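You operate a simulated robot arm through the tools that you are given. There is no shell and no other tool.

Carry out the task below with a simulated two-armed robot. There is one attempt and no reset: what you move stays moved.

## Task
Latch the press, set the slider to 40, pump till the needle shows about 40, and stop the pump.
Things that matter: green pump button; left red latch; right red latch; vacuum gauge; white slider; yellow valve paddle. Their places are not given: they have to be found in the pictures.

Only the result counts: the job must be done as asked and must still hold three seconds after the hand-in. Knocking over, shifting, dropping, spilling or breaking anything else fails it.

## Robot
Two 7-joint arms with fingered hands on one trunk that stands fixed in place. Base frame: the origin is at the foot of the trunk, x ahead of it, y to its left, z up; the work surface is at about z = 0.82. Readings come in m, degrees, newtons and seconds.
The left shoulder is at [0.08, 0.241, 1.392], the right one opposite. Each reaches about 1.128 m from its shoulder. Payload 4.9 kg a hand.
Tool frame (each hand has its own): the origin (TCP) lies between the finger pads and is the grasp point; the fingertips stand 0.032 m ahead of it; z points along the fingers, y is the line along which they close. The gripper opens to 0.2 m; its body begins 0.089 m behind the TCP. The gripper is a hand of 4 fingers: y runs from the thumb to the fingers, the wrist lies at [0, 0, -0.267] in the tool frame.
Orientation is that of the tool frame in the base frame, as [roll, pitch, yaw] about the fixed x, y, z axes, in that order (R = Rz(yaw) Ry(pitch) Rx(roll)). With the fingers straight down and closing along the base's y, the tool's x points along the base's -x, its y along +y and its z along -z.

## Interface
- The arms move only by the tool servo_tool. It takes "left_series", "right_series" or both (then of equal length, played together; a hand with none holds still); each is a list of rows, each a list of 6 numbers: the shift along the tool's x, y, z in m, then the turn, a rotation vector about the tool's x, y, z in degrees. In form: [[tx, ty, tz, ax, ay, az], ...]. A call has 1 to 20 rows; each row shifts and turns the commanded pose from where the row before left it, along the tool's axes as they then stand. Rows are played at 5 a second. More than 0.05 m and 8.6 degrees between two rows, and nothing of the call is played. A pose out of reach is approached as far as the arm can. The call stops where the force on the tool passes 80 N (or 10 N more than at its start, if that is more) or the arm is blocked; 0.2 s more then pass. In this call time passes only in rows, and 0.2 s behind the last. It gives the time, the measured TCP pose, the force on the tool (base axes), the opening and the grip force at its end, in the units of the frame above (readings bear some noise), with the torque about the TCP (base axes, N m) and any sound that the robot's microphone picked up.
- Cameras (640 x 400 px; columns grow to the right, rows downward): "scene" is now at [0.1154, -0.0088, 1.5573]; the picture's right is [-0.09, -1.00, -0.00], its down [-0.64, 0.06, -0.76] and it looks along [0.76, -0.07, -0.64] (base axes); focal length 327 px, centre (320, 200). "left" rides on the left gripper at [-0.069, -0.069, -0.116] in its tool frame; the picture's right is [0.71, -0.71, 0.00], its down [0.54, 0.54, -0.64] and it looks along [0.46, 0.45, 0.77] (tool axes); focal length 226 px, centre (320, 200). "right" rides on the right gripper at [0.069, -0.069, -0.116] in its tool frame; the picture's right is [0.71, 0.71, 0.00], its down [-0.54, 0.54, -0.64] and it looks along [-0.45, 0.46, 0.77] (tool axes); focal length 226 px, centre (320, 200).
- grab_frame(camera): a new picture of that camera. The clock stands still meanwhile.
- move_column(by): slides the trunk up (or, below 0, down) by that many m; the arms and the scene camera ride with it, the base frame stays. It gives what a move gives, with no picture.
- finger_targets(finger1, finger2, finger3, thumb_bend, hand): sets how far each is bent, from 0 (flat) to 100 (curled in); at 30 the hand is open as for a grip, at 70 the pads meet at the TCP. One left out holds its place. A second passes; each finger stops where it meets its share of the squeeze, and holds until it gets a number again. It is the only way to open and close the hand. It gives what a move gives, with no picture; readings hold the bend of each and the force on the fingers (four entries, about 0 where the hand has none), thumb and palm.
- aim_head(pan, tilt): turns the head with the scene camera to pan (to the left, within 86 degrees either way) and tilt (down, from -29 to 69), counted from straight ahead of the robot. It gives what a move gives.
- probe_pixels(camera, pixels): for up to 12 pixels [column, row] of the newest picture of that camera ("zoom" is the newest enlarged one), the place [x, y, z] in the base frame of the surface seen there, good to about 0.002 m. The clock stands still meanwhile.
- enlarge(camera, box): a new picture of the part [left, top, right, bottom] of that camera's present view, enlarged. The clock stands still meanwhile.
- close_job(): hands the job in; it is judged then, once.

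Unless the task says otherwise, let go and move clear before handing in.

The tools are called after "Request:" as a command line: name --argument value ..., lists and objects as JSON in quotes. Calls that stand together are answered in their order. servo_tool: Moves the arms, as the interface text tells. Its arguments: {"type":"object","properties":{"left_series":{"type":"array","items":{"type":"array","items":{"type":"number"}}},"right_series":{"type":"array","items":{"type":"array","items":{"type":"number"}}}},"required":[]} The other tools are called the same way: move_column (by) moves the trunk up or down; finger_targets (finger1, finger2, finger3, thumb_bend, hand) moves the fingers one by one; aim_head (pan, tilt) turns the head that bears the scene camera; grab_frame (camera) takes a picture; probe_pixels (camera, pixels) gives the place of the surface under pixels of a picture; enlarge (camera, box) takes an enlarged picture of a part of a camera's view; close_job () hands the job in.

At the start:

```text
t: 0.0
left_tool_pos: [0.7511, 0.3116, 1.2556]
left_orientation: [-180.0, 0.0, 180.0]
left_ft_force: [0.7, -0.2, 0.3]
left_wrist_torque: [-0.03, -0.02, -0.01]
left_gripper_width: 0.2002
left_finger_force: 0.0
left_shape: jaw
left_bend: [30.0, 30.0, 30.0, 30.0]
left_finger forces: [0.0, 0.0, 0.0, 0.0, 0.0, 0.1]
right_tool_pos: [0.7415, -0.3316, 1.1715]
right_orientation: [180.0, 0.0, -179.9]
right_ft_force: [0.0, -0.1, -0.6]
right_wrist_torque: [-0.04, 0.01, 0.02]
right_gripper_width: 0.2
right_finger_force: 0.0
right_shape: jaw
right_bend: [30.0, 30.0, 30.0, 30.0]
right_finger forces: [0.1, 0.0, 0.0, 0.0, 0.1, 0.0]
trunk travel left (down, up): [-0.3, 0.54]
head pan, tilt (commanded): [-5.3, 40.1]
```

scene: 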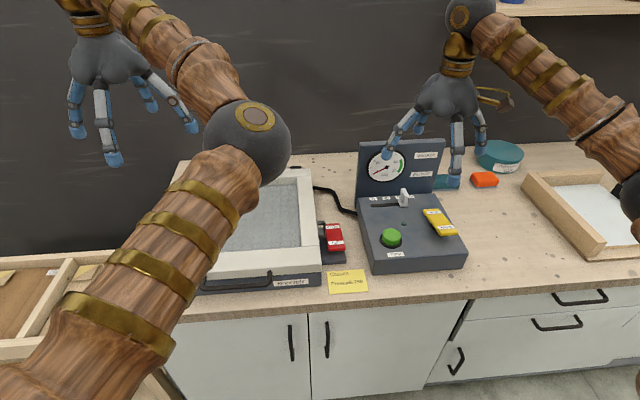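
right: 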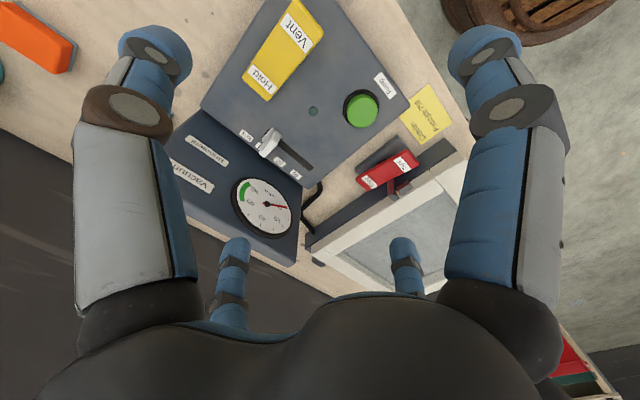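
left: 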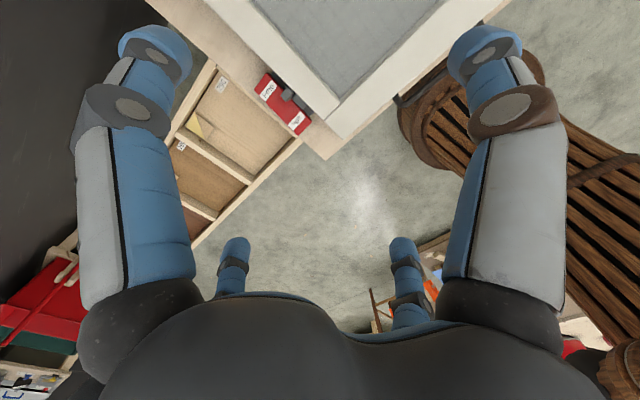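

The scene shows the press (frame around column 260, row 230), a right red latch near (333,237), and the control box with gauge (385,165), slider (403,197), green button (391,238), yellow paddle (439,220). I'll take enlarged views of these to read the labels.

Request:
enlarge --camera "scene" --box '[310, 130, 490, 290]'

Request:
enlarge --camera "right" --box '[170, 0, 480, 270]'

Request:
enlarge --camera "left" --box '[170, 0, 480, 200]'

```text
2.50 times, centred on (400, 210) of scene
```

zoom: 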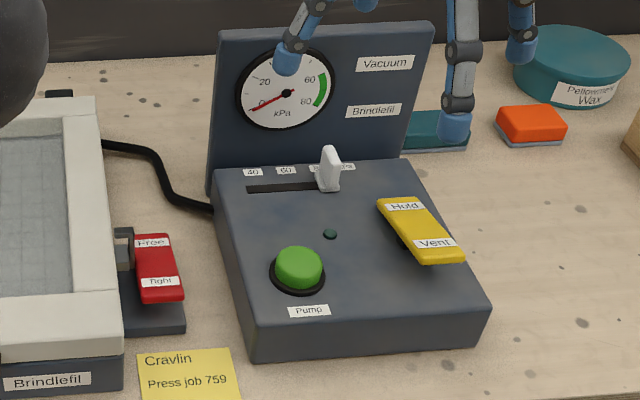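

```text
1.48 times, centred on (325, 135) of right
```

zoom: 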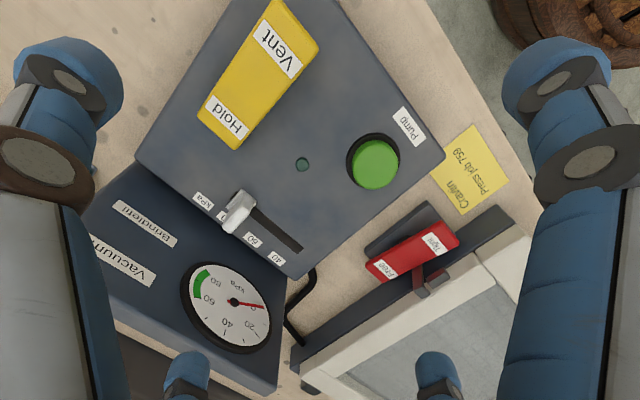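

```text
2.00 times, centred on (325, 100) of left
```

zoom: 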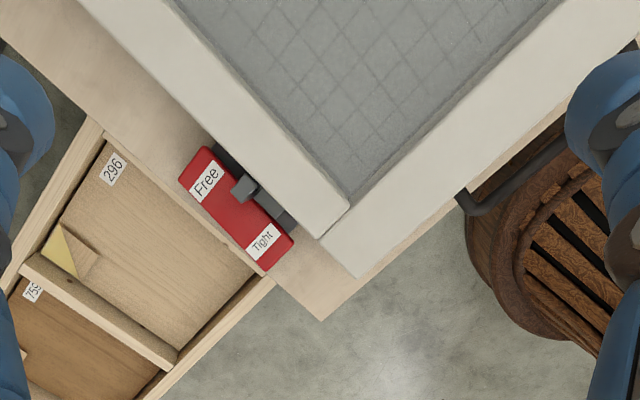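

The zooms show the latches are rockers labelled Free (far end) and Tight (near end), the valve paddle has Hold (far) and Vent (near), and the slider sits right, near 80, with 40 at the left. I'll probe surface points to get places and tilts.

Request:
enlarge --camera "scene" --box '[310, 130, 490, 290]'

Request:
probe_pixels --camera "zoom" --pixels '[[403, 206], [434, 243], [388, 206], [455, 256], [300, 265], [300, 285], [152, 242], [158, 284], [330, 155], [252, 188], [318, 186], [330, 234]]'

Request:
probe_pixels --camera "left" --pixels '[[272, 88], [297, 121], [262, 78], [303, 130], [284, 94], [266, 92], [290, 122], [320, 105]]'

Request:
probe_pixels --camera "right" --pixels '[[267, 78], [295, 20], [365, 110], [370, 178], [405, 162], [272, 140], [300, 178], [264, 86], [306, 8], [412, 155], [362, 182], [322, 120]]'

```text
2.50 times, centred on (400, 210) of scene
```

zoom: 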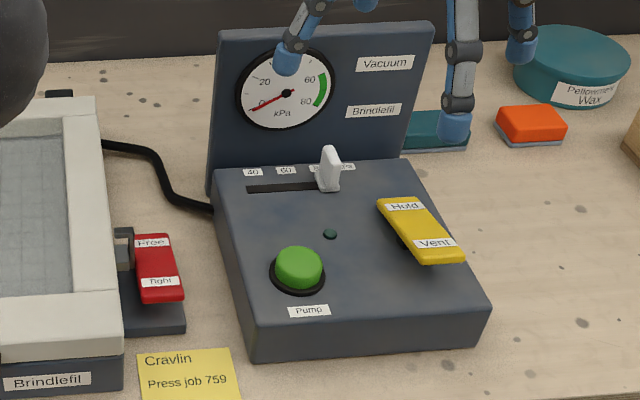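

```text
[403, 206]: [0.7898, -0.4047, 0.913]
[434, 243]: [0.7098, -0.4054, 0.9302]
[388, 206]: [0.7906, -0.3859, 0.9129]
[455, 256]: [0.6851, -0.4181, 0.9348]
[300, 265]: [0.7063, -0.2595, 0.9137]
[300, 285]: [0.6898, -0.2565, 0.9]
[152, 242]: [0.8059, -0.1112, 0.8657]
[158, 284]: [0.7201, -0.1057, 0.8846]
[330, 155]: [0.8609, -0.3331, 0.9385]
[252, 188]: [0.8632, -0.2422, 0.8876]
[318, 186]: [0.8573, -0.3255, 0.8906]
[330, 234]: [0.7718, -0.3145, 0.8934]
```

```text
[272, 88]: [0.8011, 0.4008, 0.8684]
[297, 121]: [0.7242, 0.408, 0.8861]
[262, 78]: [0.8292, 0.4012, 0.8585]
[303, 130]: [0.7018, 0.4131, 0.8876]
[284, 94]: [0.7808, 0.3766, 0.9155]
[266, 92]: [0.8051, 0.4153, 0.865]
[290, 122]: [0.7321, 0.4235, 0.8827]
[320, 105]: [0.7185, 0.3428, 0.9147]
```

```text
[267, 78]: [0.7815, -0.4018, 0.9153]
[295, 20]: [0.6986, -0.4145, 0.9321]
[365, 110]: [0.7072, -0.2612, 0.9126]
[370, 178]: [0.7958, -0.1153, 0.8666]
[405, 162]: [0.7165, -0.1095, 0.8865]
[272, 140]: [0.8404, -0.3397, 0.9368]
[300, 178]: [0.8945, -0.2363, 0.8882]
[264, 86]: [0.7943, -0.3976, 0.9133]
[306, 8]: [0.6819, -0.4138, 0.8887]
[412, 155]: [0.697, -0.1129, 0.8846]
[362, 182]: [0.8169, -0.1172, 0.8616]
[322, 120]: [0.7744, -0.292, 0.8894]
```

Probes show the paddle's Hold end down (z 0.913 versus 0.932 at Vent) and both latches' Free ends down (0.866 versus 0.886), so the valve looks to be on Hold and the latches still Free. Next I'll probe the slider labels, slot ends, panel and gauge.

Request:
probe_pixels --camera "zoom" --pixels '[[252, 172], [286, 170], [314, 168], [345, 167], [320, 28], [320, 140], [247, 189], [290, 186], [330, 186], [328, 170], [225, 32], [430, 25]]'

Request:
enlarge --camera "right" --box '[220, 110, 340, 190]'

Request:
grab_frame --camera "scene"

```text
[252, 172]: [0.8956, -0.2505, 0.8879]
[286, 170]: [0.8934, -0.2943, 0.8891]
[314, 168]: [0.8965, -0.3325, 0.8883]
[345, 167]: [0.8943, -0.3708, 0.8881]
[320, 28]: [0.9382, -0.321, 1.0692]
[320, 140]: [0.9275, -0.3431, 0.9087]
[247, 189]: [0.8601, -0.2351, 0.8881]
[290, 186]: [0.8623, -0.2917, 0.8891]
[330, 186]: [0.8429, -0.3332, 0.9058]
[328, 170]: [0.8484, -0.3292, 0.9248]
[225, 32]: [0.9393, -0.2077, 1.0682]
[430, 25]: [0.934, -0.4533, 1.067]
```

```text
5.00 times, centred on (280, 150) of right
```

zoom: 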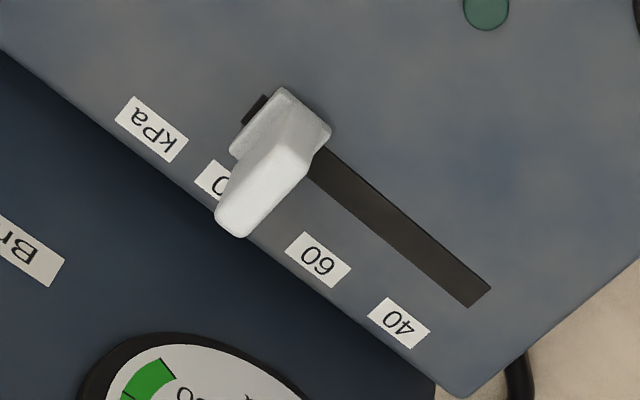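

```text
taken
```

scene: 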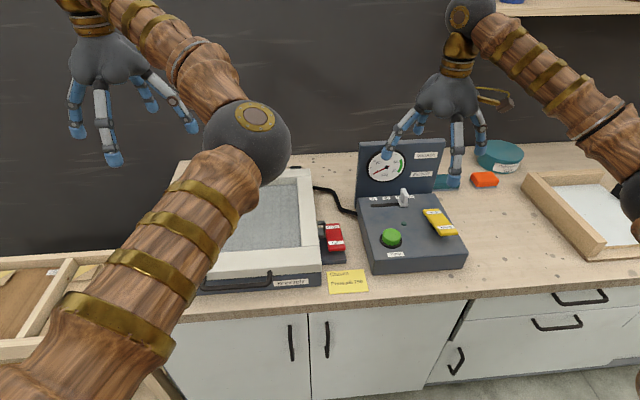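

The right-hand zoom shows the slot from about (255,108) to (480,298), labels 60 at (318,259) and 40 at (398,322). I'll probe these for exact y values and the handle shape.

Request:
probe_pixels --camera "zoom" --pixels '[[398, 322], [318, 259], [222, 183], [152, 128], [480, 296], [255, 105], [290, 120], [240, 200], [265, 160], [285, 165], [250, 140], [320, 130]]'

Request:
finger_targets --hand "right" --finger1 70 --finger2 70 --finger3 70 --thumb_bend 70

Request:
grab_frame --camera "right"

Request:
grab_frame --camera "scene"

```text
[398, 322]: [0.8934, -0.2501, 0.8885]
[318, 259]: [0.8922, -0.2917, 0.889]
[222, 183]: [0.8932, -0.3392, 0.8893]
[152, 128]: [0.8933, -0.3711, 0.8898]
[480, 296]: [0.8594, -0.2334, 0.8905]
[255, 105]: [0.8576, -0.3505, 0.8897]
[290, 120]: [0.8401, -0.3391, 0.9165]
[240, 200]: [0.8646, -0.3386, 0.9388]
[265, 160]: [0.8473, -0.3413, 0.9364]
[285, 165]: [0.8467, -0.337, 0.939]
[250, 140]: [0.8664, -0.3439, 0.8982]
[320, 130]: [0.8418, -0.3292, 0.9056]
```

```text
t: 1.0
left_tool_pos: [0.7508, 0.3119, 1.2555]
left_orientation: [-180.0, -0.1, -179.9]
left_ft_force: [-0.2, -1.1, -0.2]
left_wrist_torque: [-0.02, 0.0, 0.0]
left_gripper_width: 0.2001
left_finger_force: 0.1
left_shape: jaw
left_bend: [30.0, 30.0, 30.0, 30.0]
left_finger forces: [0.0, 0.0, 0.0, 0.1, 0.0, 0.0]
right_tool_pos: [0.7423, -0.3319, 1.1711]
right_orientation: [-180.0, -0.1, -179.9]
right_ft_force: [0.6, 0.2, 0.2]
right_wrist_torque: [-0.01, 0.0, 0.04]
right_gripper_width: 0.0021
right_finger_force: 0.0
right_shape: fingers
right_bend: [69.0, 69.0, 69.0, 69.0]
right_finger forces: [0.0, 0.1, 0.0, 0.0, 0.0, 0.1]
trunk travel left (down, up): [-0.3, 0.54]
head pan, tilt (commanded): [-5.3, 40.1]
```

```text
taken
```

right: 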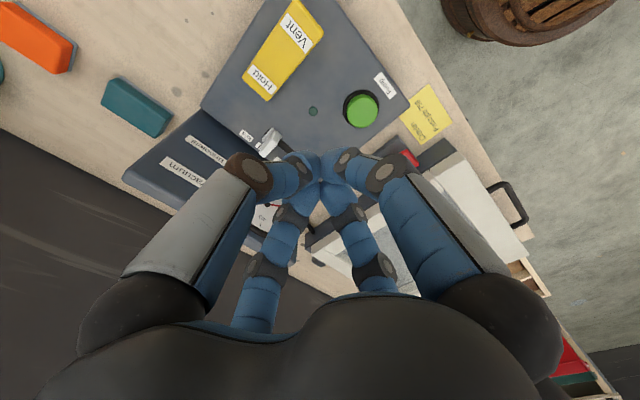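

```text
taken
```

scene: 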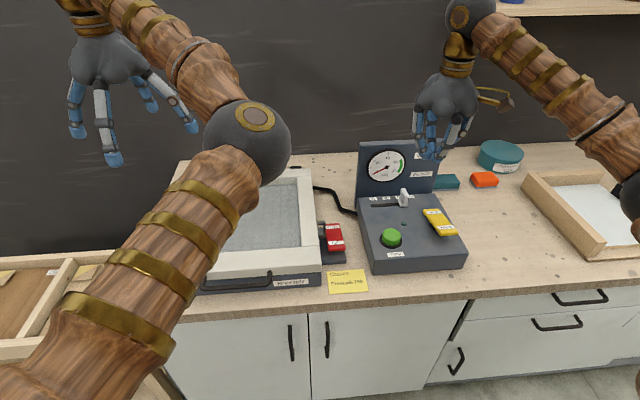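

The closed right hand's fingers meet around pixel (321,175) in its own camera. I'll probe the fingers to learn the tip shape relative to the TCP before going to the latch.

Request:
probe_pixels --camera "right" --pixels '[[321, 165], [321, 180], [300, 165], [342, 165], [300, 180], [345, 180], [290, 172], [350, 172], [290, 215], [350, 215], [248, 175], [386, 175]]'

Request:
enlarge --camera "scene" --box '[390, 60, 510, 170]'

```text
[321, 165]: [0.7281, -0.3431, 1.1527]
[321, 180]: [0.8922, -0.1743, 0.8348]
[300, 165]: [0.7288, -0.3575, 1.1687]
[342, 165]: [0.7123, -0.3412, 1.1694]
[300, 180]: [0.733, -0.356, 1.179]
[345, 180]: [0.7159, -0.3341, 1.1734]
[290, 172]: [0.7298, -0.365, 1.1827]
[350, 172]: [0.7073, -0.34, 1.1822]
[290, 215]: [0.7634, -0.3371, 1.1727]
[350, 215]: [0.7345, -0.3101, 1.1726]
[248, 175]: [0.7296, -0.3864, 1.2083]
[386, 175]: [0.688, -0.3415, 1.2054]
```

```text
3.64 times, centred on (450, 115) of scene
```

zoom: 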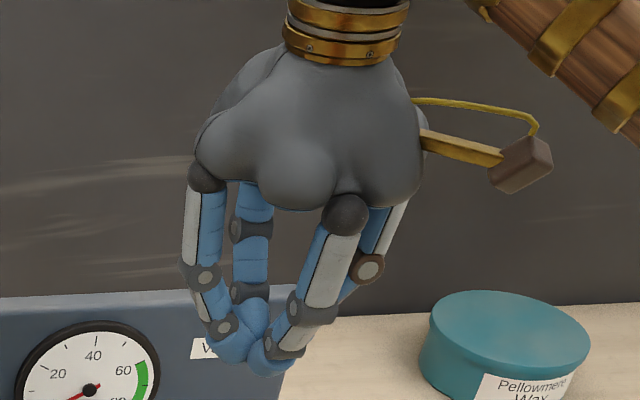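

The clump is about 0.06–0.07 m wide at the TCP, tight against the press frame. I'll test a single pointing finger (finger2) with the others curled to see whether it makes a slimmer pusher.

Request:
finger_targets --hand "right" --finger1 100 --finger2 50 --finger3 100 --thumb_bend 100

Request:
grab_frame --camera "right"

Request:
enlarge --camera "scene" --box '[390, 60, 510, 170]'

```text
t: 2.0
left_tool_pos: [0.7511, 0.3124, 1.2545]
left_orientation: [179.9, 0.0, -180.0]
left_ft_force: [-0.2, 1.5, 0.4]
left_wrist_torque: [0.03, -0.03, 0.01]
left_gripper_width: 0.2
left_finger_force: 0.0
left_shape: jaw
left_bend: [30.0, 30.0, 30.0, 30.0]
left_finger forces: [0.0, 0.0, 0.0, 0.0, 0.0, 0.0]
right_tool_pos: [0.7416, -0.3321, 1.1716]
right_orientation: [179.9, 0.0, -180.0]
right_ft_force: [0.6, -0.4, 0.2]
right_wrist_torque: [0.0, 0.01, -0.02]
right_gripper_width: 0.0001
right_finger_force: 0.1
right_shape: fingers
right_bend: [94.0, 50.0, 94.0, 94.0]
right_finger forces: [0.0, 0.1, 0.1, 0.0, 0.0, 0.0]
trunk travel left (down, up): [-0.3, 0.54]
head pan, tilt (commanded): [-5.3, 40.1]
```

```text
taken
```

right: 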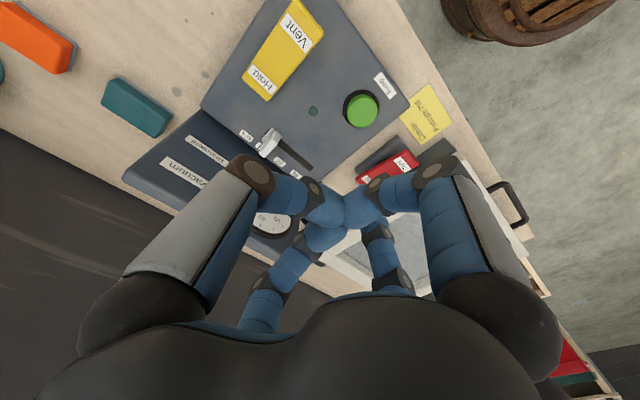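

```text
3.64 times, centred on (450, 115) of scene
```

zoom: 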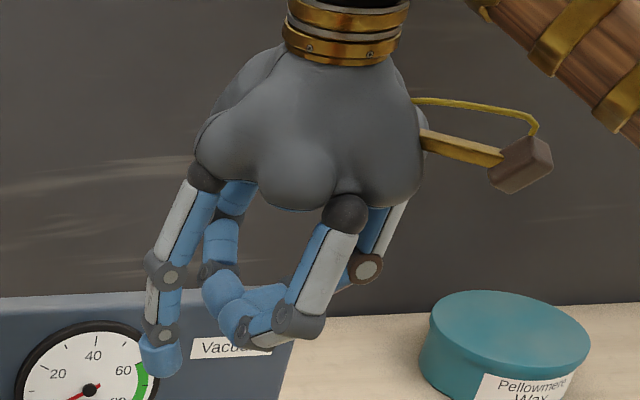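

Finger2 at 50 points straight down with the curled ones only about 0.02 m higher, so the gain is small. I'll look closer at the right latch and the frame edge to decide how much side room there is.

Request:
enlarge --camera "scene" --box '[295, 205, 375, 275]'

Request:
probe_pixels --camera "zoom" --pixels '[[100, 160], [180, 200], [215, 250], [240, 150], [300, 150], [260, 330], [360, 310], [160, 300], [380, 370], [205, 210], [200, 160], [330, 250]]'

```text
5.71 times, centred on (335, 240) of scene
```

zoom: 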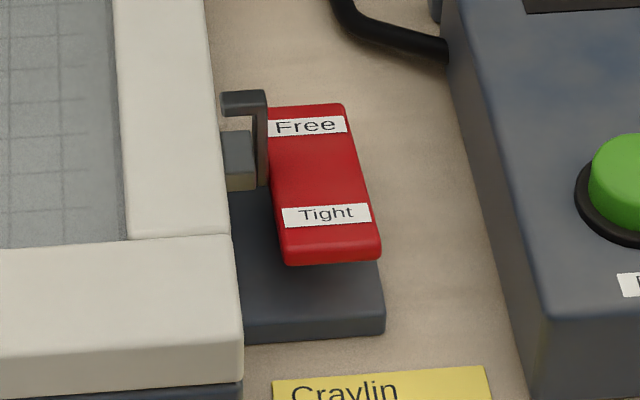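

```text
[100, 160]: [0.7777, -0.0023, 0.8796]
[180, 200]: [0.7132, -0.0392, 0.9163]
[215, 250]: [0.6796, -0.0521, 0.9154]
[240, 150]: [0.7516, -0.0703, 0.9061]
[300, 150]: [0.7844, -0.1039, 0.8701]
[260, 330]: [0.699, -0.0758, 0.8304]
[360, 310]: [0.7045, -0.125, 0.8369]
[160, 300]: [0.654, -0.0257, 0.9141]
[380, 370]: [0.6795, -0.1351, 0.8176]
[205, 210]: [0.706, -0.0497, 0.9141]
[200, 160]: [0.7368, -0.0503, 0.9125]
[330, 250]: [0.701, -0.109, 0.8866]
```

The frame edge is at y≈-0.06 and the lever spans y -0.09 to -0.135, so the closed clump of fingers fits over the Tight end at (0.705,-0.117). I'll close both hands to 70 and move each above its latch's Tight end.

Request:
finger_targets --hand "right" --finger1 70 --finger2 70 --finger3 70 --thumb_bend 70

Request:
finger_targets --hand "left" --finger1 70 --finger2 70 --finger3 70 --thumb_bend 70

Request:
servo_tool --left_series '[[0.0056, 0.0126, 0, 0, 0, 0], [0.0056, 0.0126, 0, 0, 0, 0], [0.0056, 0.0126, 0, 0, 0, 0], [0.0056, 0.0126, 0, 0, 0, 0], [0.0056, 0.0126, 0, 0, 0, 0], [0.0056, 0.0126, 0, 0, 0, 0], [0.0056, 0.0126, 0, 0, 0, 0], [0.0056, 0.0126, 0, 0, 0, 0], [0, 0, 0.036, 0, 0, 0], [0, 0, 0.036, 0, 0, 0], [0, 0, 0.036, 0, 0, 0], [0, 0, 0.036, 0, 0, 0], [0, 0, 0.036, 0, 0, 0], [0, 0, 0.036, 0, 0, 0], [0, 0, 0.036, 0, 0, 0], [0, 0, 0.036, 0, 0, 0]]' --right_series '[[0.0045, 0.0269, 0, 0, 0, 0], [0.0045, 0.0269, 0, 0, 0, 0], [0.0045, 0.0269, 0, 0, 0, 0], [0.0045, 0.0269, 0, 0, 0, 0], [0.0045, 0.0269, 0, 0, 0, 0], [0.0045, 0.0269, 0, 0, 0, 0], [0.0045, 0.0269, 0, 0, 0, 0], [0.0045, 0.0269, 0, 0, 0, 0], [0, 0, 0.026, 0, 0, 0], [0, 0, 0.026, 0, 0, 0], [0, 0, 0.026, 0, 0, 0], [0, 0, 0.026, 0, 0, 0], [0, 0, 0.026, 0, 0, 0], [0, 0, 0.026, 0, 0, 0], [0, 0, 0.026, 0, 0, 0], [0, 0, 0.026, 0, 0, 0]]'

Request:
grab_frame --camera "scene"

Request:
grab_frame --camera "right"

Request:
grab_frame --camera "left"

```text
t: 3.0
left_tool_pos: [0.7498, 0.3121, 1.2562]
left_orientation: [-179.9, -0.1, 180.0]
left_ft_force: [0.8, 0.9, -0.3]
left_wrist_torque: [0.02, 0.04, -0.02]
left_gripper_width: 0.1994
left_finger_force: 0.1
left_shape: jaw
left_bend: [30.0, 30.0, 30.0, 30.0]
left_finger forces: [0.0, 0.0, 0.0, 0.0, 0.0, 0.0]
right_tool_pos: [0.742, -0.3322, 1.1704]
right_orientation: [-180.0, 0.0, -180.0]
right_ft_force: [-0.4, 0.3, -0.6]
right_wrist_torque: [0.03, -0.02, -0.01]
right_gripper_width: 0.0023
right_finger_force: 0.0
right_shape: fingers
right_bend: [69.0, 69.0, 69.0, 70.0]
right_finger forces: [0.0, 0.0, 0.1, 0.0, 0.1, 0.0]
trunk travel left (down, up): [-0.3, 0.54]
head pan, tilt (commanded): [-5.3, 40.1]
```

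```text
t: 4.0
left_tool_pos: [0.7505, 0.3125, 1.2554]
left_orientation: [180.0, 0.0, -180.0]
left_ft_force: [0.0, 0.2, -0.4]
left_wrist_torque: [0.0, 0.02, -0.01]
left_gripper_width: 0.0023
left_finger_force: 0.1
left_shape: fingers
left_bend: [69.0, 69.0, 69.0, 69.0]
left_finger forces: [0.0, 0.0, 0.1, 0.1, 0.0, 0.0]
right_tool_pos: [0.7408, -0.3315, 1.1716]
right_orientation: [180.0, 0.0, -180.0]
right_ft_force: [-0.1, 0.0, -0.3]
right_wrist_torque: [-0.02, -0.02, 0.02]
right_gripper_width: 0.0021
right_finger_force: 0.1
right_shape: fingers
right_bend: [69.0, 69.0, 69.0, 70.0]
right_finger forces: [0.1, 0.1, 0.0, 0.1, 0.0, 0.0]
trunk travel left (down, up): [-0.3, 0.54]
head pan, tilt (commanded): [-5.3, 40.1]
```

```text
t: 7.4
left_tool_pos: [0.7063, 0.4113, 0.9657]
left_orientation: [179.9, 0.0, -179.9]
left_ft_force: [0.3, 0.1, -0.2]
left_wrist_torque: [-0.02, 0.03, -0.01]
left_gripper_width: 0.0021
left_finger_force: 0.0
left_shape: fingers
left_bend: [69.0, 69.0, 69.0, 69.0]
left_finger forces: [0.1, 0.1, 0.1, 0.0, 0.1, 0.0]
right_tool_pos: [0.7072, -0.1184, 0.9622]
right_orientation: [-179.9, 0.0, -180.0]
right_ft_force: [-0.3, 0.0, -1.0]
right_wrist_torque: [-0.03, 0.02, 0.04]
right_gripper_width: 0.0023
right_finger_force: 0.1
right_shape: fingers
right_bend: [69.0, 69.0, 69.0, 70.0]
right_finger forces: [0.1, 0.0, 0.0, 0.0, 0.0, 0.0]
trunk travel left (down, up): [-0.3, 0.54]
head pan, tilt (commanded): [-5.3, 40.1]
```

```text
taken
```

scene: 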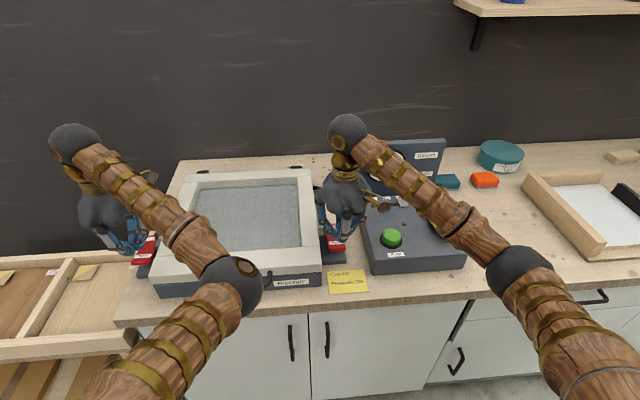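

```text
taken
```

right: 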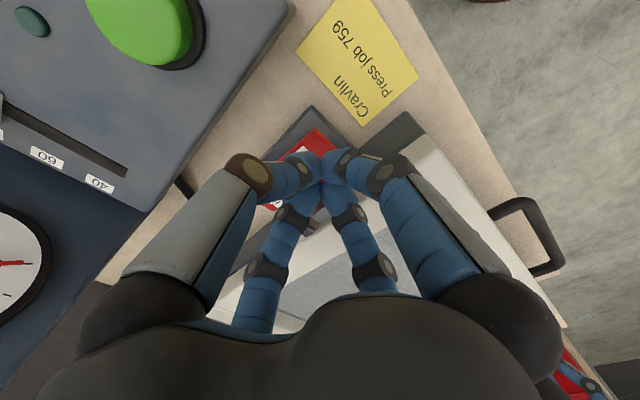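

```text
taken
```

left: 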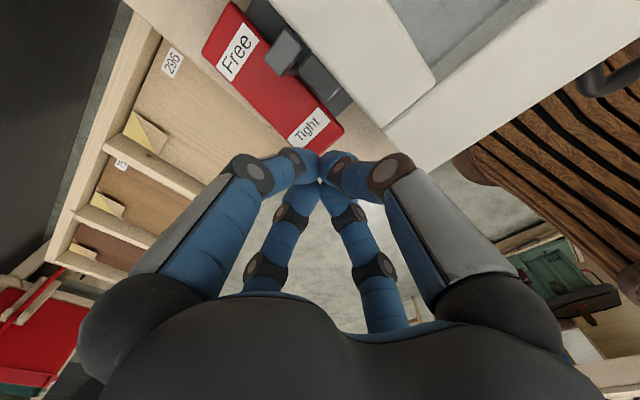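

Both hands are poised: the right clump over the Tight end near (318,165) in the right picture, the left clump near (320,170) over the left Tight end. I'll lower both by small steps and watch the forces.

Request:
servo_tool --left_series '[[0, 0, 0.009, 0, 0, 0], [0, 0, 0.009, 0, 0, 0], [0, 0, 0.009, 0, 0, 0], [0, 0, 0.009, 0, 0, 0], [0, 0, 0.006, 0, 0, 0]]' --right_series '[[0, 0, 0.008, 0, 0, 0], [0, 0, 0.008, 0, 0, 0], [0, 0, 0.008, 0, 0, 0], [0, 0, 0.008, 0, 0, 0], [0, 0, 0.006, 0, 0, 0]]'

Request:
grab_frame --camera "left"

Request:
grab_frame --camera "right"

```text
t: 8.6
left_tool_pos: [0.7047, 0.4117, 0.9261]
left_orientation: [180.0, 0.0, -179.9]
left_ft_force: [-0.9, -0.2, 0.5]
left_wrist_torque: [0.01, 0.0, 0.02]
left_gripper_width: 0.002
left_finger_force: 0.0
left_shape: fingers
left_bend: [69.0, 69.0, 69.0, 69.0]
left_finger forces: [0.0, 0.0, 0.1, 0.0, 0.0, 0.0]
right_tool_pos: [0.7058, -0.116, 0.9249]
right_orientation: [-180.0, -0.2, 180.0]
right_ft_force: [-0.8, -0.3, 0.1]
right_wrist_torque: [0.04, -0.01, -0.02]
right_gripper_width: 0.0022
right_finger_force: 0.0
right_shape: fingers
right_bend: [69.0, 69.0, 69.0, 70.0]
right_finger forces: [0.1, 0.0, 0.0, 0.0, 0.1, 0.1]
trunk travel left (down, up): [-0.3, 0.54]
head pan, tilt (commanded): [-5.3, 40.1]
```

```text
taken
```

left: 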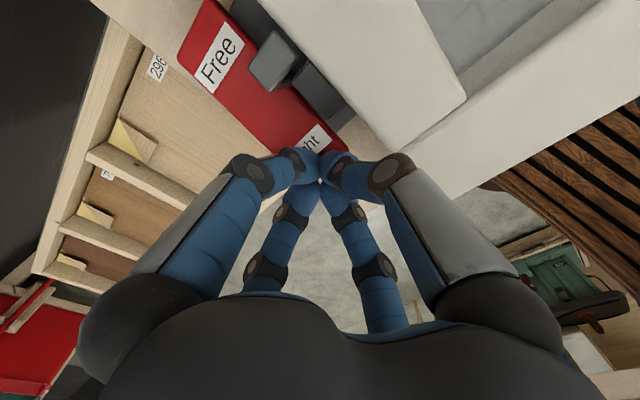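

```text
taken
```

right: 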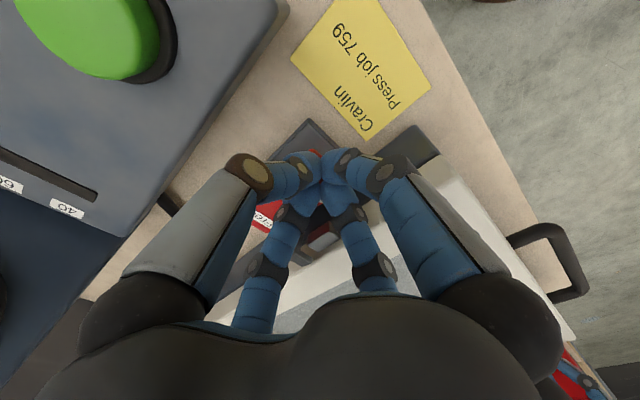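

No force yet at TCP z≈0.925; the clumps are still just above the levers. I'll keep lowering by 5 mm rows to press the Tight ends.

Request:
servo_tool --left_series '[[0, 0, 0.005, 0, 0, 0], [0, 0, 0.005, 0, 0, 0], [0, 0, 0.005, 0, 0, 0], [0, 0, 0.005, 0, 0, 0]]' --right_series '[[0, 0, 0.005, 0, 0, 0], [0, 0, 0.005, 0, 0, 0], [0, 0, 0.005, 0, 0, 0], [0, 0, 0.005, 0, 0, 0]]'

Request:
grab_frame --camera "left"

Request:
grab_frame --camera "scene"

```text
t: 9.6
left_tool_pos: [0.7052, 0.4131, 0.9057]
left_orientation: [-180.0, 0.0, -180.0]
left_ft_force: [0.7, 0.8, -0.2]
left_wrist_torque: [0.03, -0.04, -0.01]
left_gripper_width: 0.0017
left_finger_force: 0.0
left_shape: fingers
left_bend: [69.0, 69.0, 69.0, 69.0]
left_finger forces: [0.1, 0.0, 0.0, 0.0, 0.0, 0.0]
right_tool_pos: [0.7057, -0.116, 0.9056]
right_orientation: [180.0, -0.1, -180.0]
right_ft_force: [-0.6, -0.1, 0.1]
right_wrist_torque: [-0.01, 0.0, 0.05]
right_gripper_width: 0.0022
right_finger_force: 0.0
right_shape: fingers
right_bend: [69.0, 69.0, 69.0, 70.0]
right_finger forces: [0.0, 0.1, 0.0, 0.0, 0.0, 0.1]
trunk travel left (down, up): [-0.3, 0.54]
head pan, tilt (commanded): [-5.3, 40.1]
```

```text
taken
```

left: 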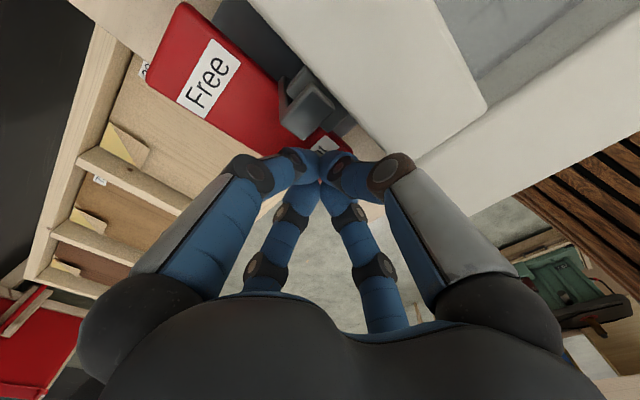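

```text
taken
```

scene: 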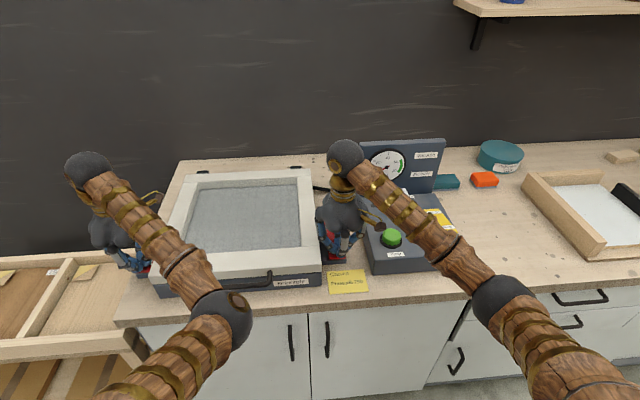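

Still no contact at TCP z≈0.906 (forces near zero). I'll go on down by another 15 mm in small rows.

Request:
servo_tool --left_series '[[0, 0, 0.005, 0, 0, 0], [0, 0, 0.005, 0, 0, 0], [0, 0, 0.005, 0, 0, 0]]' --right_series '[[0, 0, 0.005, 0, 0, 0], [0, 0, 0.005, 0, 0, 0], [0, 0, 0.005, 0, 0, 0]]'

Request:
grab_frame --camera "left"

Request:
grab_frame --camera "right"

```text
t: 10.4
left_tool_pos: [0.7031, 0.4127, 0.8982]
left_orientation: [179.9, 0.6, -179.9]
left_ft_force: [3.8, 4.6, 35.0]
left_wrist_torque: [-0.29, -0.24, 0.13]
left_gripper_width: 0.0
left_finger_force: 28.0
left_shape: fingers
left_bend: [71.0, 69.0, 69.0, 70.0]
left_finger forces: [22.6, 14.1, 0.0, 0.0, 19.3, 0.1]
right_tool_pos: [0.7019, -0.1175, 0.8966]
right_orientation: [179.9, 0.5, 180.0]
right_ft_force: [0.5, -0.6, 40.0]
right_wrist_torque: [-0.15, -0.26, 0.02]
right_gripper_width: 0.0017
right_finger_force: 32.0
right_shape: fingers
right_bend: [69.0, 69.0, 71.0, 70.0]
right_finger forces: [0.0, 17.9, 26.0, 0.0, 19.1, 0.1]
trunk travel left (down, up): [-0.3, 0.54]
head pan, tilt (commanded): [-5.3, 40.1]
```

```text
taken
```

left: 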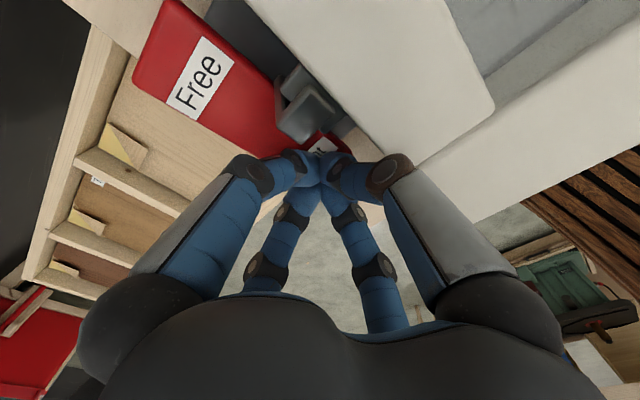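

```text
taken
```

right: 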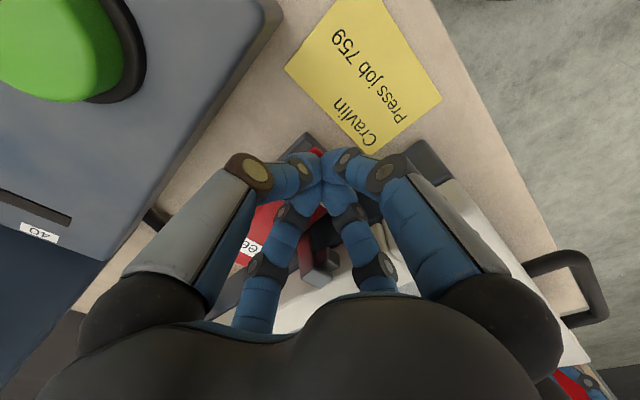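

Contact: 35 N left and 40 N right at TCP z≈0.897, with the levers not yet snapped over. I'll push a bit further in small rows.

Request:
servo_tool --left_series '[[0, 0, 0.004, 0, 0, 0], [0, 0, 0.004, 0, 0, 0]]' --right_series '[[0, 0, 0.004, 0, 0, 0], [0, 0, 0.004, 0, 0, 0]]'

Request:
grab_frame --camera "left"

Request:
grab_frame --camera "right"

```text
t: 11.0
left_tool_pos: [0.6973, 0.4126, 0.8962]
left_orientation: [179.9, 1.0, -179.8]
left_ft_force: [9.1, 12.9, 68.0]
left_wrist_torque: [-1.08, -0.39, 0.48]
left_gripper_width: 0.0
left_finger_force: 54.1
left_shape: fingers
left_bend: [71.0, 69.0, 69.0, 70.0]
left_finger forces: [36.2, 25.1, 0.0, 0.0, 47.6, 0.1]
right_tool_pos: [0.699, -0.1176, 0.8946]
right_orientation: [179.9, 0.9, 180.0]
right_ft_force: [0.4, -1.5, 78.0]
right_wrist_torque: [-0.25, -0.51, 0.0]
right_gripper_width: 0.0013
right_finger_force: 58.8
right_shape: fingers
right_bend: [69.0, 71.0, 72.0, 69.0]
right_finger forces: [0.1, 33.7, 39.4, 0.0, 44.7, 0.0]
trunk travel left (down, up): [-0.3, 0.54]
head pan, tilt (commanded): [-5.3, 40.1]
```

```text
taken
```

left: 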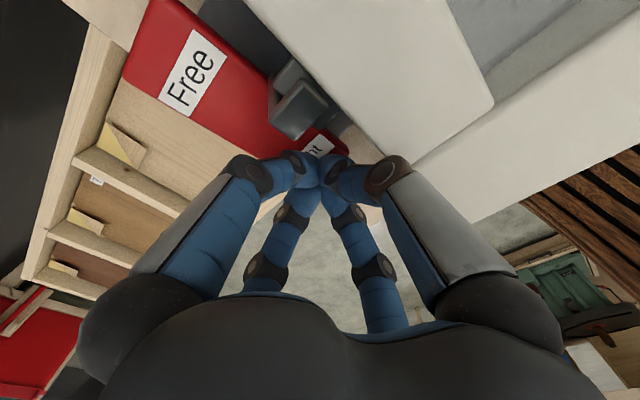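

```text
taken
```

right: 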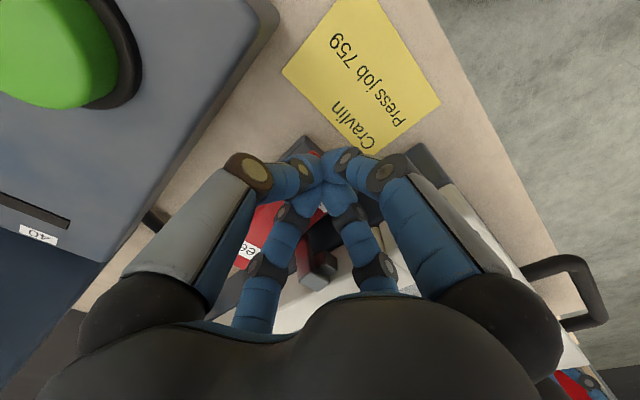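

The right hand reads 78 N with little motion, so either the lever is at its stop or it resists. I'll probe the visible Free ends to see whether the levers have tipped.

Request:
probe_pixels --camera "left" --pixels '[[150, 50], [190, 70], [230, 90], [260, 130], [300, 105], [318, 145], [295, 75], [400, 60]]'

Request:
probe_pixels --camera "right" --pixels '[[255, 235], [248, 250], [270, 215], [316, 152], [310, 268], [318, 235], [237, 262], [305, 140]]'

Request:
enlarge --camera "scene" --box '[300, 190, 380, 280]'

Request:
enlarge --camera "scene" --box '[80, 190, 180, 300]'

```text
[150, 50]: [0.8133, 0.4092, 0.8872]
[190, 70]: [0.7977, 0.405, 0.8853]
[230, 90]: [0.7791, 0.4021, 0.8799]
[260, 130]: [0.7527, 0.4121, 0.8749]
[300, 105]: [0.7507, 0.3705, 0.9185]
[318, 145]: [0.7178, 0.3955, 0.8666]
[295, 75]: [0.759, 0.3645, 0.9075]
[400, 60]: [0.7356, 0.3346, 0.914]
```

```text
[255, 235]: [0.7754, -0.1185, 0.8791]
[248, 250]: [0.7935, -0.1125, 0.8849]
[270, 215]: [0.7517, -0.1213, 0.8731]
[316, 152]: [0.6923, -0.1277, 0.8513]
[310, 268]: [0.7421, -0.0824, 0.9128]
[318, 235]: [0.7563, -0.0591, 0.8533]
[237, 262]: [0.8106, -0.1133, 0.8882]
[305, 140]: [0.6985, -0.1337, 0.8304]
```

```text
4.44 times, centred on (340, 235) of scene
```

zoom: 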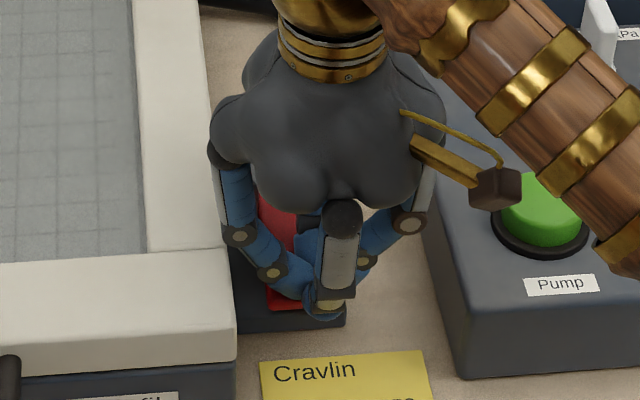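

```text
3.64 times, centred on (130, 245) of scene
```

zoom: 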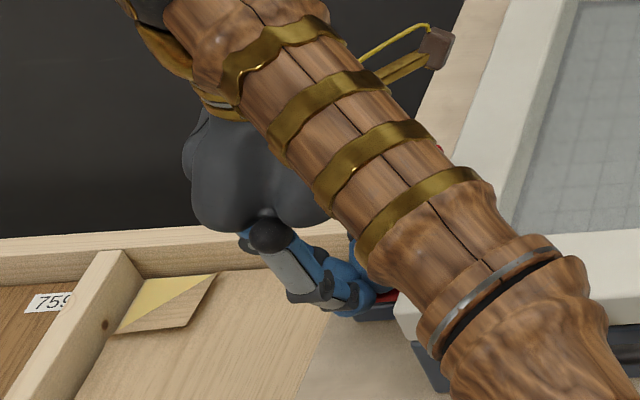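

Both levers have tipped: Free ends now at z≈0.887 and Tight ends at ≈0.86, so they're at their stops. I'll raise both hands and check the latches stay down.

Request:
servo_tool --left_series '[[0, 0, -0.01, 0, 0, 0], [0, 0, -0.02, 0, 0, 0], [0, 0, -0.03, 0, 0, 0], [0, 0, -0.04, 0, 0, 0], [0, 0, -0.04, 0, 0, 0], [0, 0, -0.04, 0, 0, 0], [0, 0, -0.04, 0, 0, 0], [0, 0.0, -0.04, 0, 0, 0]]' --right_series '[[0, 0, -0.01, 0, 0, 0], [0, 0, -0.02, 0, 0, 0], [0, 0, -0.03, 0, 0, 0], [0, 0, -0.04, 0, 0, 0], [0, 0, -0.04, 0, 0, 0], [0, 0, -0.04, 0, 0, 0], [0, 0, -0.04, 0, 0, 0], [0, 0, -0.03, 0, 0, 0]]'

Request:
grab_frame --camera "left"

Request:
grab_frame --camera "right"

Request:
grab_frame --camera "scene"

```text
t: 12.8
left_tool_pos: [0.7038, 0.4129, 1.1448]
left_orientation: [-179.9, 0.1, -179.9]
left_ft_force: [0.1, -0.2, 0.4]
left_wrist_torque: [0.0, -0.04, -0.03]
left_gripper_width: 0.0018
left_finger_force: 0.1
left_shape: fingers
left_bend: [69.0, 69.0, 69.0, 70.0]
left_finger forces: [0.0, 0.0, 0.1, 0.0, 0.0, 0.0]
right_tool_pos: [0.707, -0.1135, 1.1336]
right_orientation: [180.0, -0.1, -179.9]
right_ft_force: [0.4, 0.9, 0.7]
right_wrist_torque: [0.01, -0.01, -0.01]
right_gripper_width: 0.0022
right_finger_force: 0.0
right_shape: fingers
right_bend: [69.0, 69.0, 69.0, 69.0]
right_finger forces: [0.1, 0.0, 0.1, 0.1, 0.0, 0.1]
trunk travel left (down, up): [-0.3, 0.54]
head pan, tilt (commanded): [-5.3, 40.1]
```

```text
taken
```

left: 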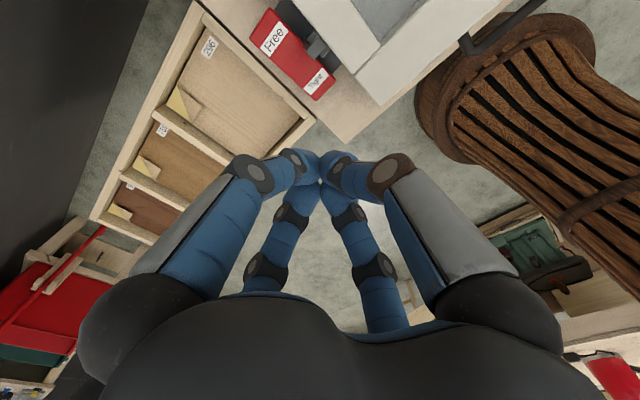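

```text
taken
```

right: 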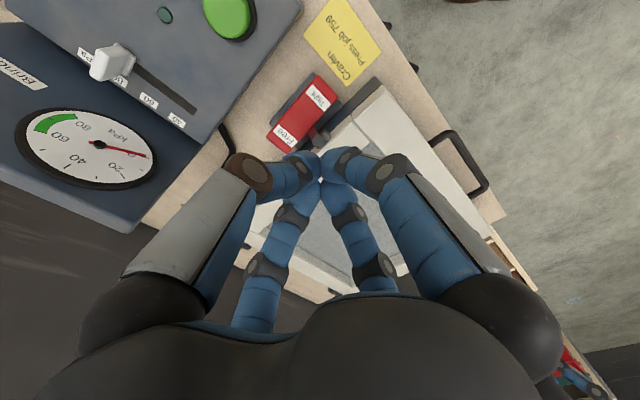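

```text
taken
```

scene: 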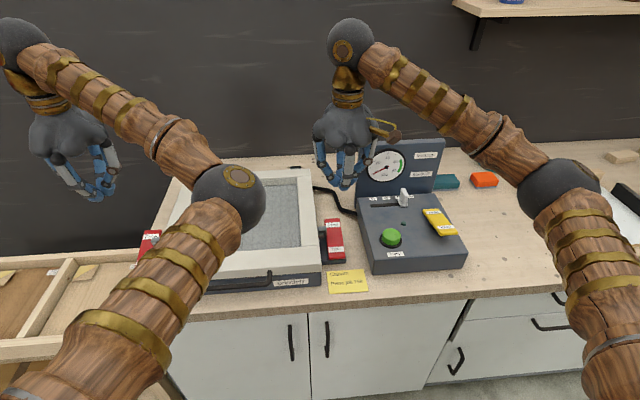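

Hands are clear; both latches are visible, left at (290,55) in the left picture and right at (305,110) in the right picture. I'll probe their ends to confirm they stayed tipped and look at the gauge.

Request:
probe_pixels --camera "left" --pixels '[[272, 38], [316, 82], [292, 58]]'

Request:
probe_pixels --camera "right" --pixels '[[284, 136], [318, 95], [300, 115]]'

Request:
enlarge --camera "scene" --box '[310, 130, 490, 290]'

Request:
probe_pixels --camera "zoom" --pixels '[[335, 160], [330, 185], [322, 190], [342, 172], [318, 188], [324, 165], [340, 188], [345, 180]]'

```text
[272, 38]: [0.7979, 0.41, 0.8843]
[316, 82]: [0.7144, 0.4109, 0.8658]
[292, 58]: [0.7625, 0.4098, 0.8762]
```

```text
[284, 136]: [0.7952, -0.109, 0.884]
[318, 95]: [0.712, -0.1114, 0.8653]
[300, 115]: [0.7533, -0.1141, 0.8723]
```

```text
2.50 times, centred on (400, 210) of scene
```

zoom: 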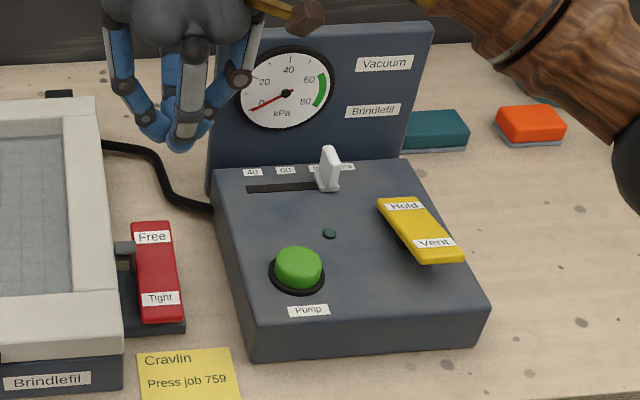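

```text
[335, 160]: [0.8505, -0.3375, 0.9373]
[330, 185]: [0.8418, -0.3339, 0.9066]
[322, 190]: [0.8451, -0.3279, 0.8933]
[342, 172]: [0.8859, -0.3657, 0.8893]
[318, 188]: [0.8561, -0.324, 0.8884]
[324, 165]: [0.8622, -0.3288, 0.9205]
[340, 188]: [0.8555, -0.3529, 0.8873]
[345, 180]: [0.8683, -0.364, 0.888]
```

Both latches are held Tight (Free ends z≈0.884, Tight ends ≈0.865). Next is the slider: its handle is at about (0.853,-0.337) and 40 is at y≈-0.250, so I'll bring the closed right hand to its right side, tilted 25° to clear the panel.

Request:
servo_tool --right_series '[[-0.0179, -0.036, 0, 0, 0, 0], [-0.0179, -0.036, 0, 0, 0, 0], [-0.0179, -0.036, 0, 0, 0, 0], [-0.0179, -0.036, 0, 0, 0, 0], [-0.0179, -0.036, 0, 0, 0, 0], [-0.0179, -0.036, 0, 0, 0, 0], [-0.0179, -0.036, 0, 0, 0, 0], [-0.0179, -0.036, 0, 0, 0, 0], [0, 0, 0, 0, -8.333, 0], [0, 0, 0, 0, -8.333, 0], [0, 0, 0, 0, -8.334, 0], [0.012, 0, 0.0257, 0, 0, 0], [0.012, 0, 0.0257, 0, 0, 0], [0.012, 0, 0.0257, 0, 0, 0], [0.012, 0, 0.0257, 0, 0, 0]]'

Request:
grab_frame --camera "right"

Request:
grab_frame --camera "scene"

```text
t: 16.0
left_tool_pos: [0.706, 0.4124, 1.144]
left_orientation: [179.9, 0.2, 180.0]
left_ft_force: [-0.1, 0.1, 0.4]
left_wrist_torque: [0.0, 0.02, -0.02]
left_gripper_width: 0.0017
left_finger_force: 0.2
left_shape: fingers
left_bend: [69.0, 69.0, 69.0, 70.0]
left_finger forces: [0.0, 0.1, 0.0, 0.0, 0.0, 0.0]
right_tool_pos: [0.849, -0.4049, 1.0177]
right_orientation: [179.9, 25.0, -179.9]
right_ft_force: [1.4, 0.2, 0.0]
right_wrist_torque: [0.0, 0.0, -0.03]
right_gripper_width: 0.0027
right_finger_force: 0.1
right_shape: fingers
right_bend: [69.0, 69.0, 69.0, 69.0]
right_finger forces: [0.0, 0.1, 0.0, 0.0, 0.0, 0.0]
trunk travel left (down, up): [-0.3, 0.54]
head pan, tilt (commanded): [-5.3, 40.1]
```

```text
taken
```

right: 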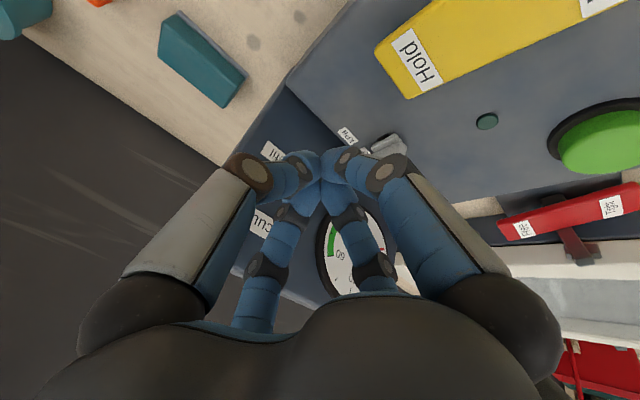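

```text
taken
```

scene: 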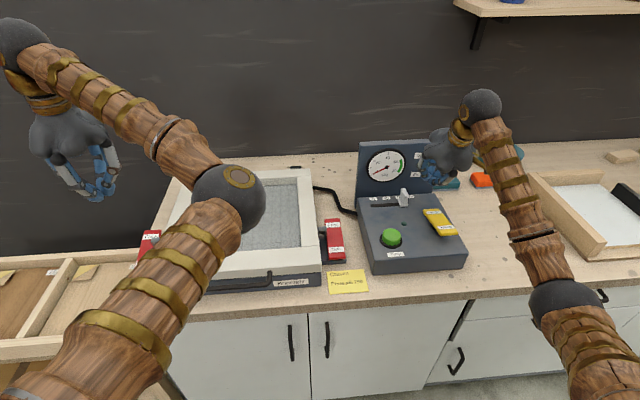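

The scene view of the box is unobstructed with the hand at (0.849,-0.405,1.018), right of the slider handle at (403,197). I'll lower it 8 cm beside the handle, over the box top.

Request:
servo_tool --right_series '[[0.00845, 0, 0.0181, 0, 0, 0], [0.00845, 0, 0.0181, 0, 0, 0], [0.00845, 0, 0.0181, 0, 0, 0], [0.0063, 0, 0.0136, 0, 0, 0]]'

Request:
grab_frame --camera "right"

Request:
enlarge --camera "scene" --box '[340, 120, 500, 260]'

```text
t: 17.0
left_tool_pos: [0.7056, 0.4125, 1.1447]
left_orientation: [-179.9, 0.0, -179.9]
left_ft_force: [-0.3, 0.5, -0.1]
left_wrist_torque: [0.0, 0.03, 0.03]
left_gripper_width: 0.0017
left_finger_force: 0.0
left_shape: fingers
left_bend: [69.0, 69.0, 69.0, 70.0]
left_finger forces: [0.0, 0.0, 0.1, 0.0, 0.0, 0.1]
right_tool_pos: [0.8498, -0.404, 0.9444]
right_orientation: [180.0, 25.0, -180.0]
right_ft_force: [0.2, -0.2, 0.5]
right_wrist_torque: [-0.02, 0.02, 0.02]
right_gripper_width: 0.0024
right_finger_force: 0.1
right_shape: fingers
right_bend: [69.0, 69.0, 69.0, 69.0]
right_finger forces: [0.0, 0.1, 0.0, 0.0, 0.1, 0.1]
trunk travel left (down, up): [-0.3, 0.54]
head pan, tilt (commanded): [-5.3, 40.1]
```

```text
taken
```

right: 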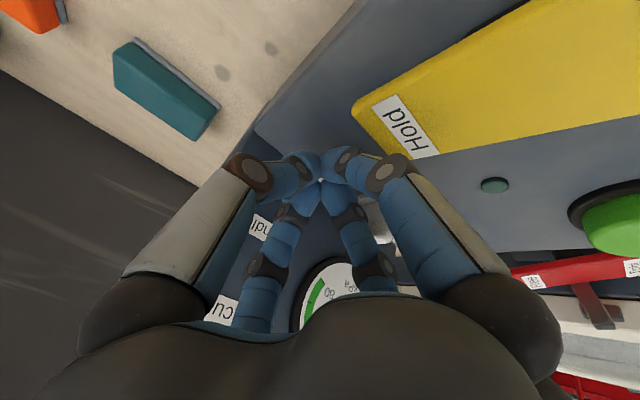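

```text
2.86 times, centred on (420, 190) of scene
```

zoom: 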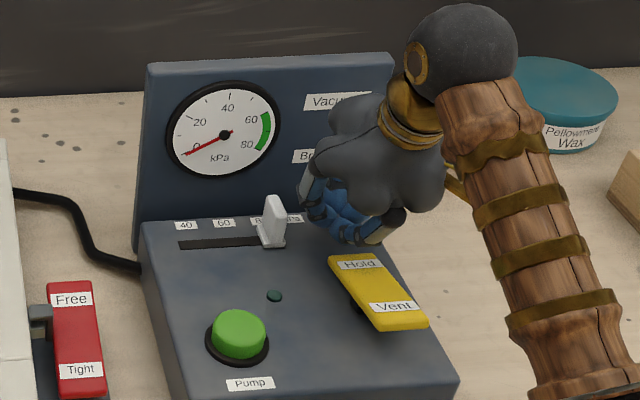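

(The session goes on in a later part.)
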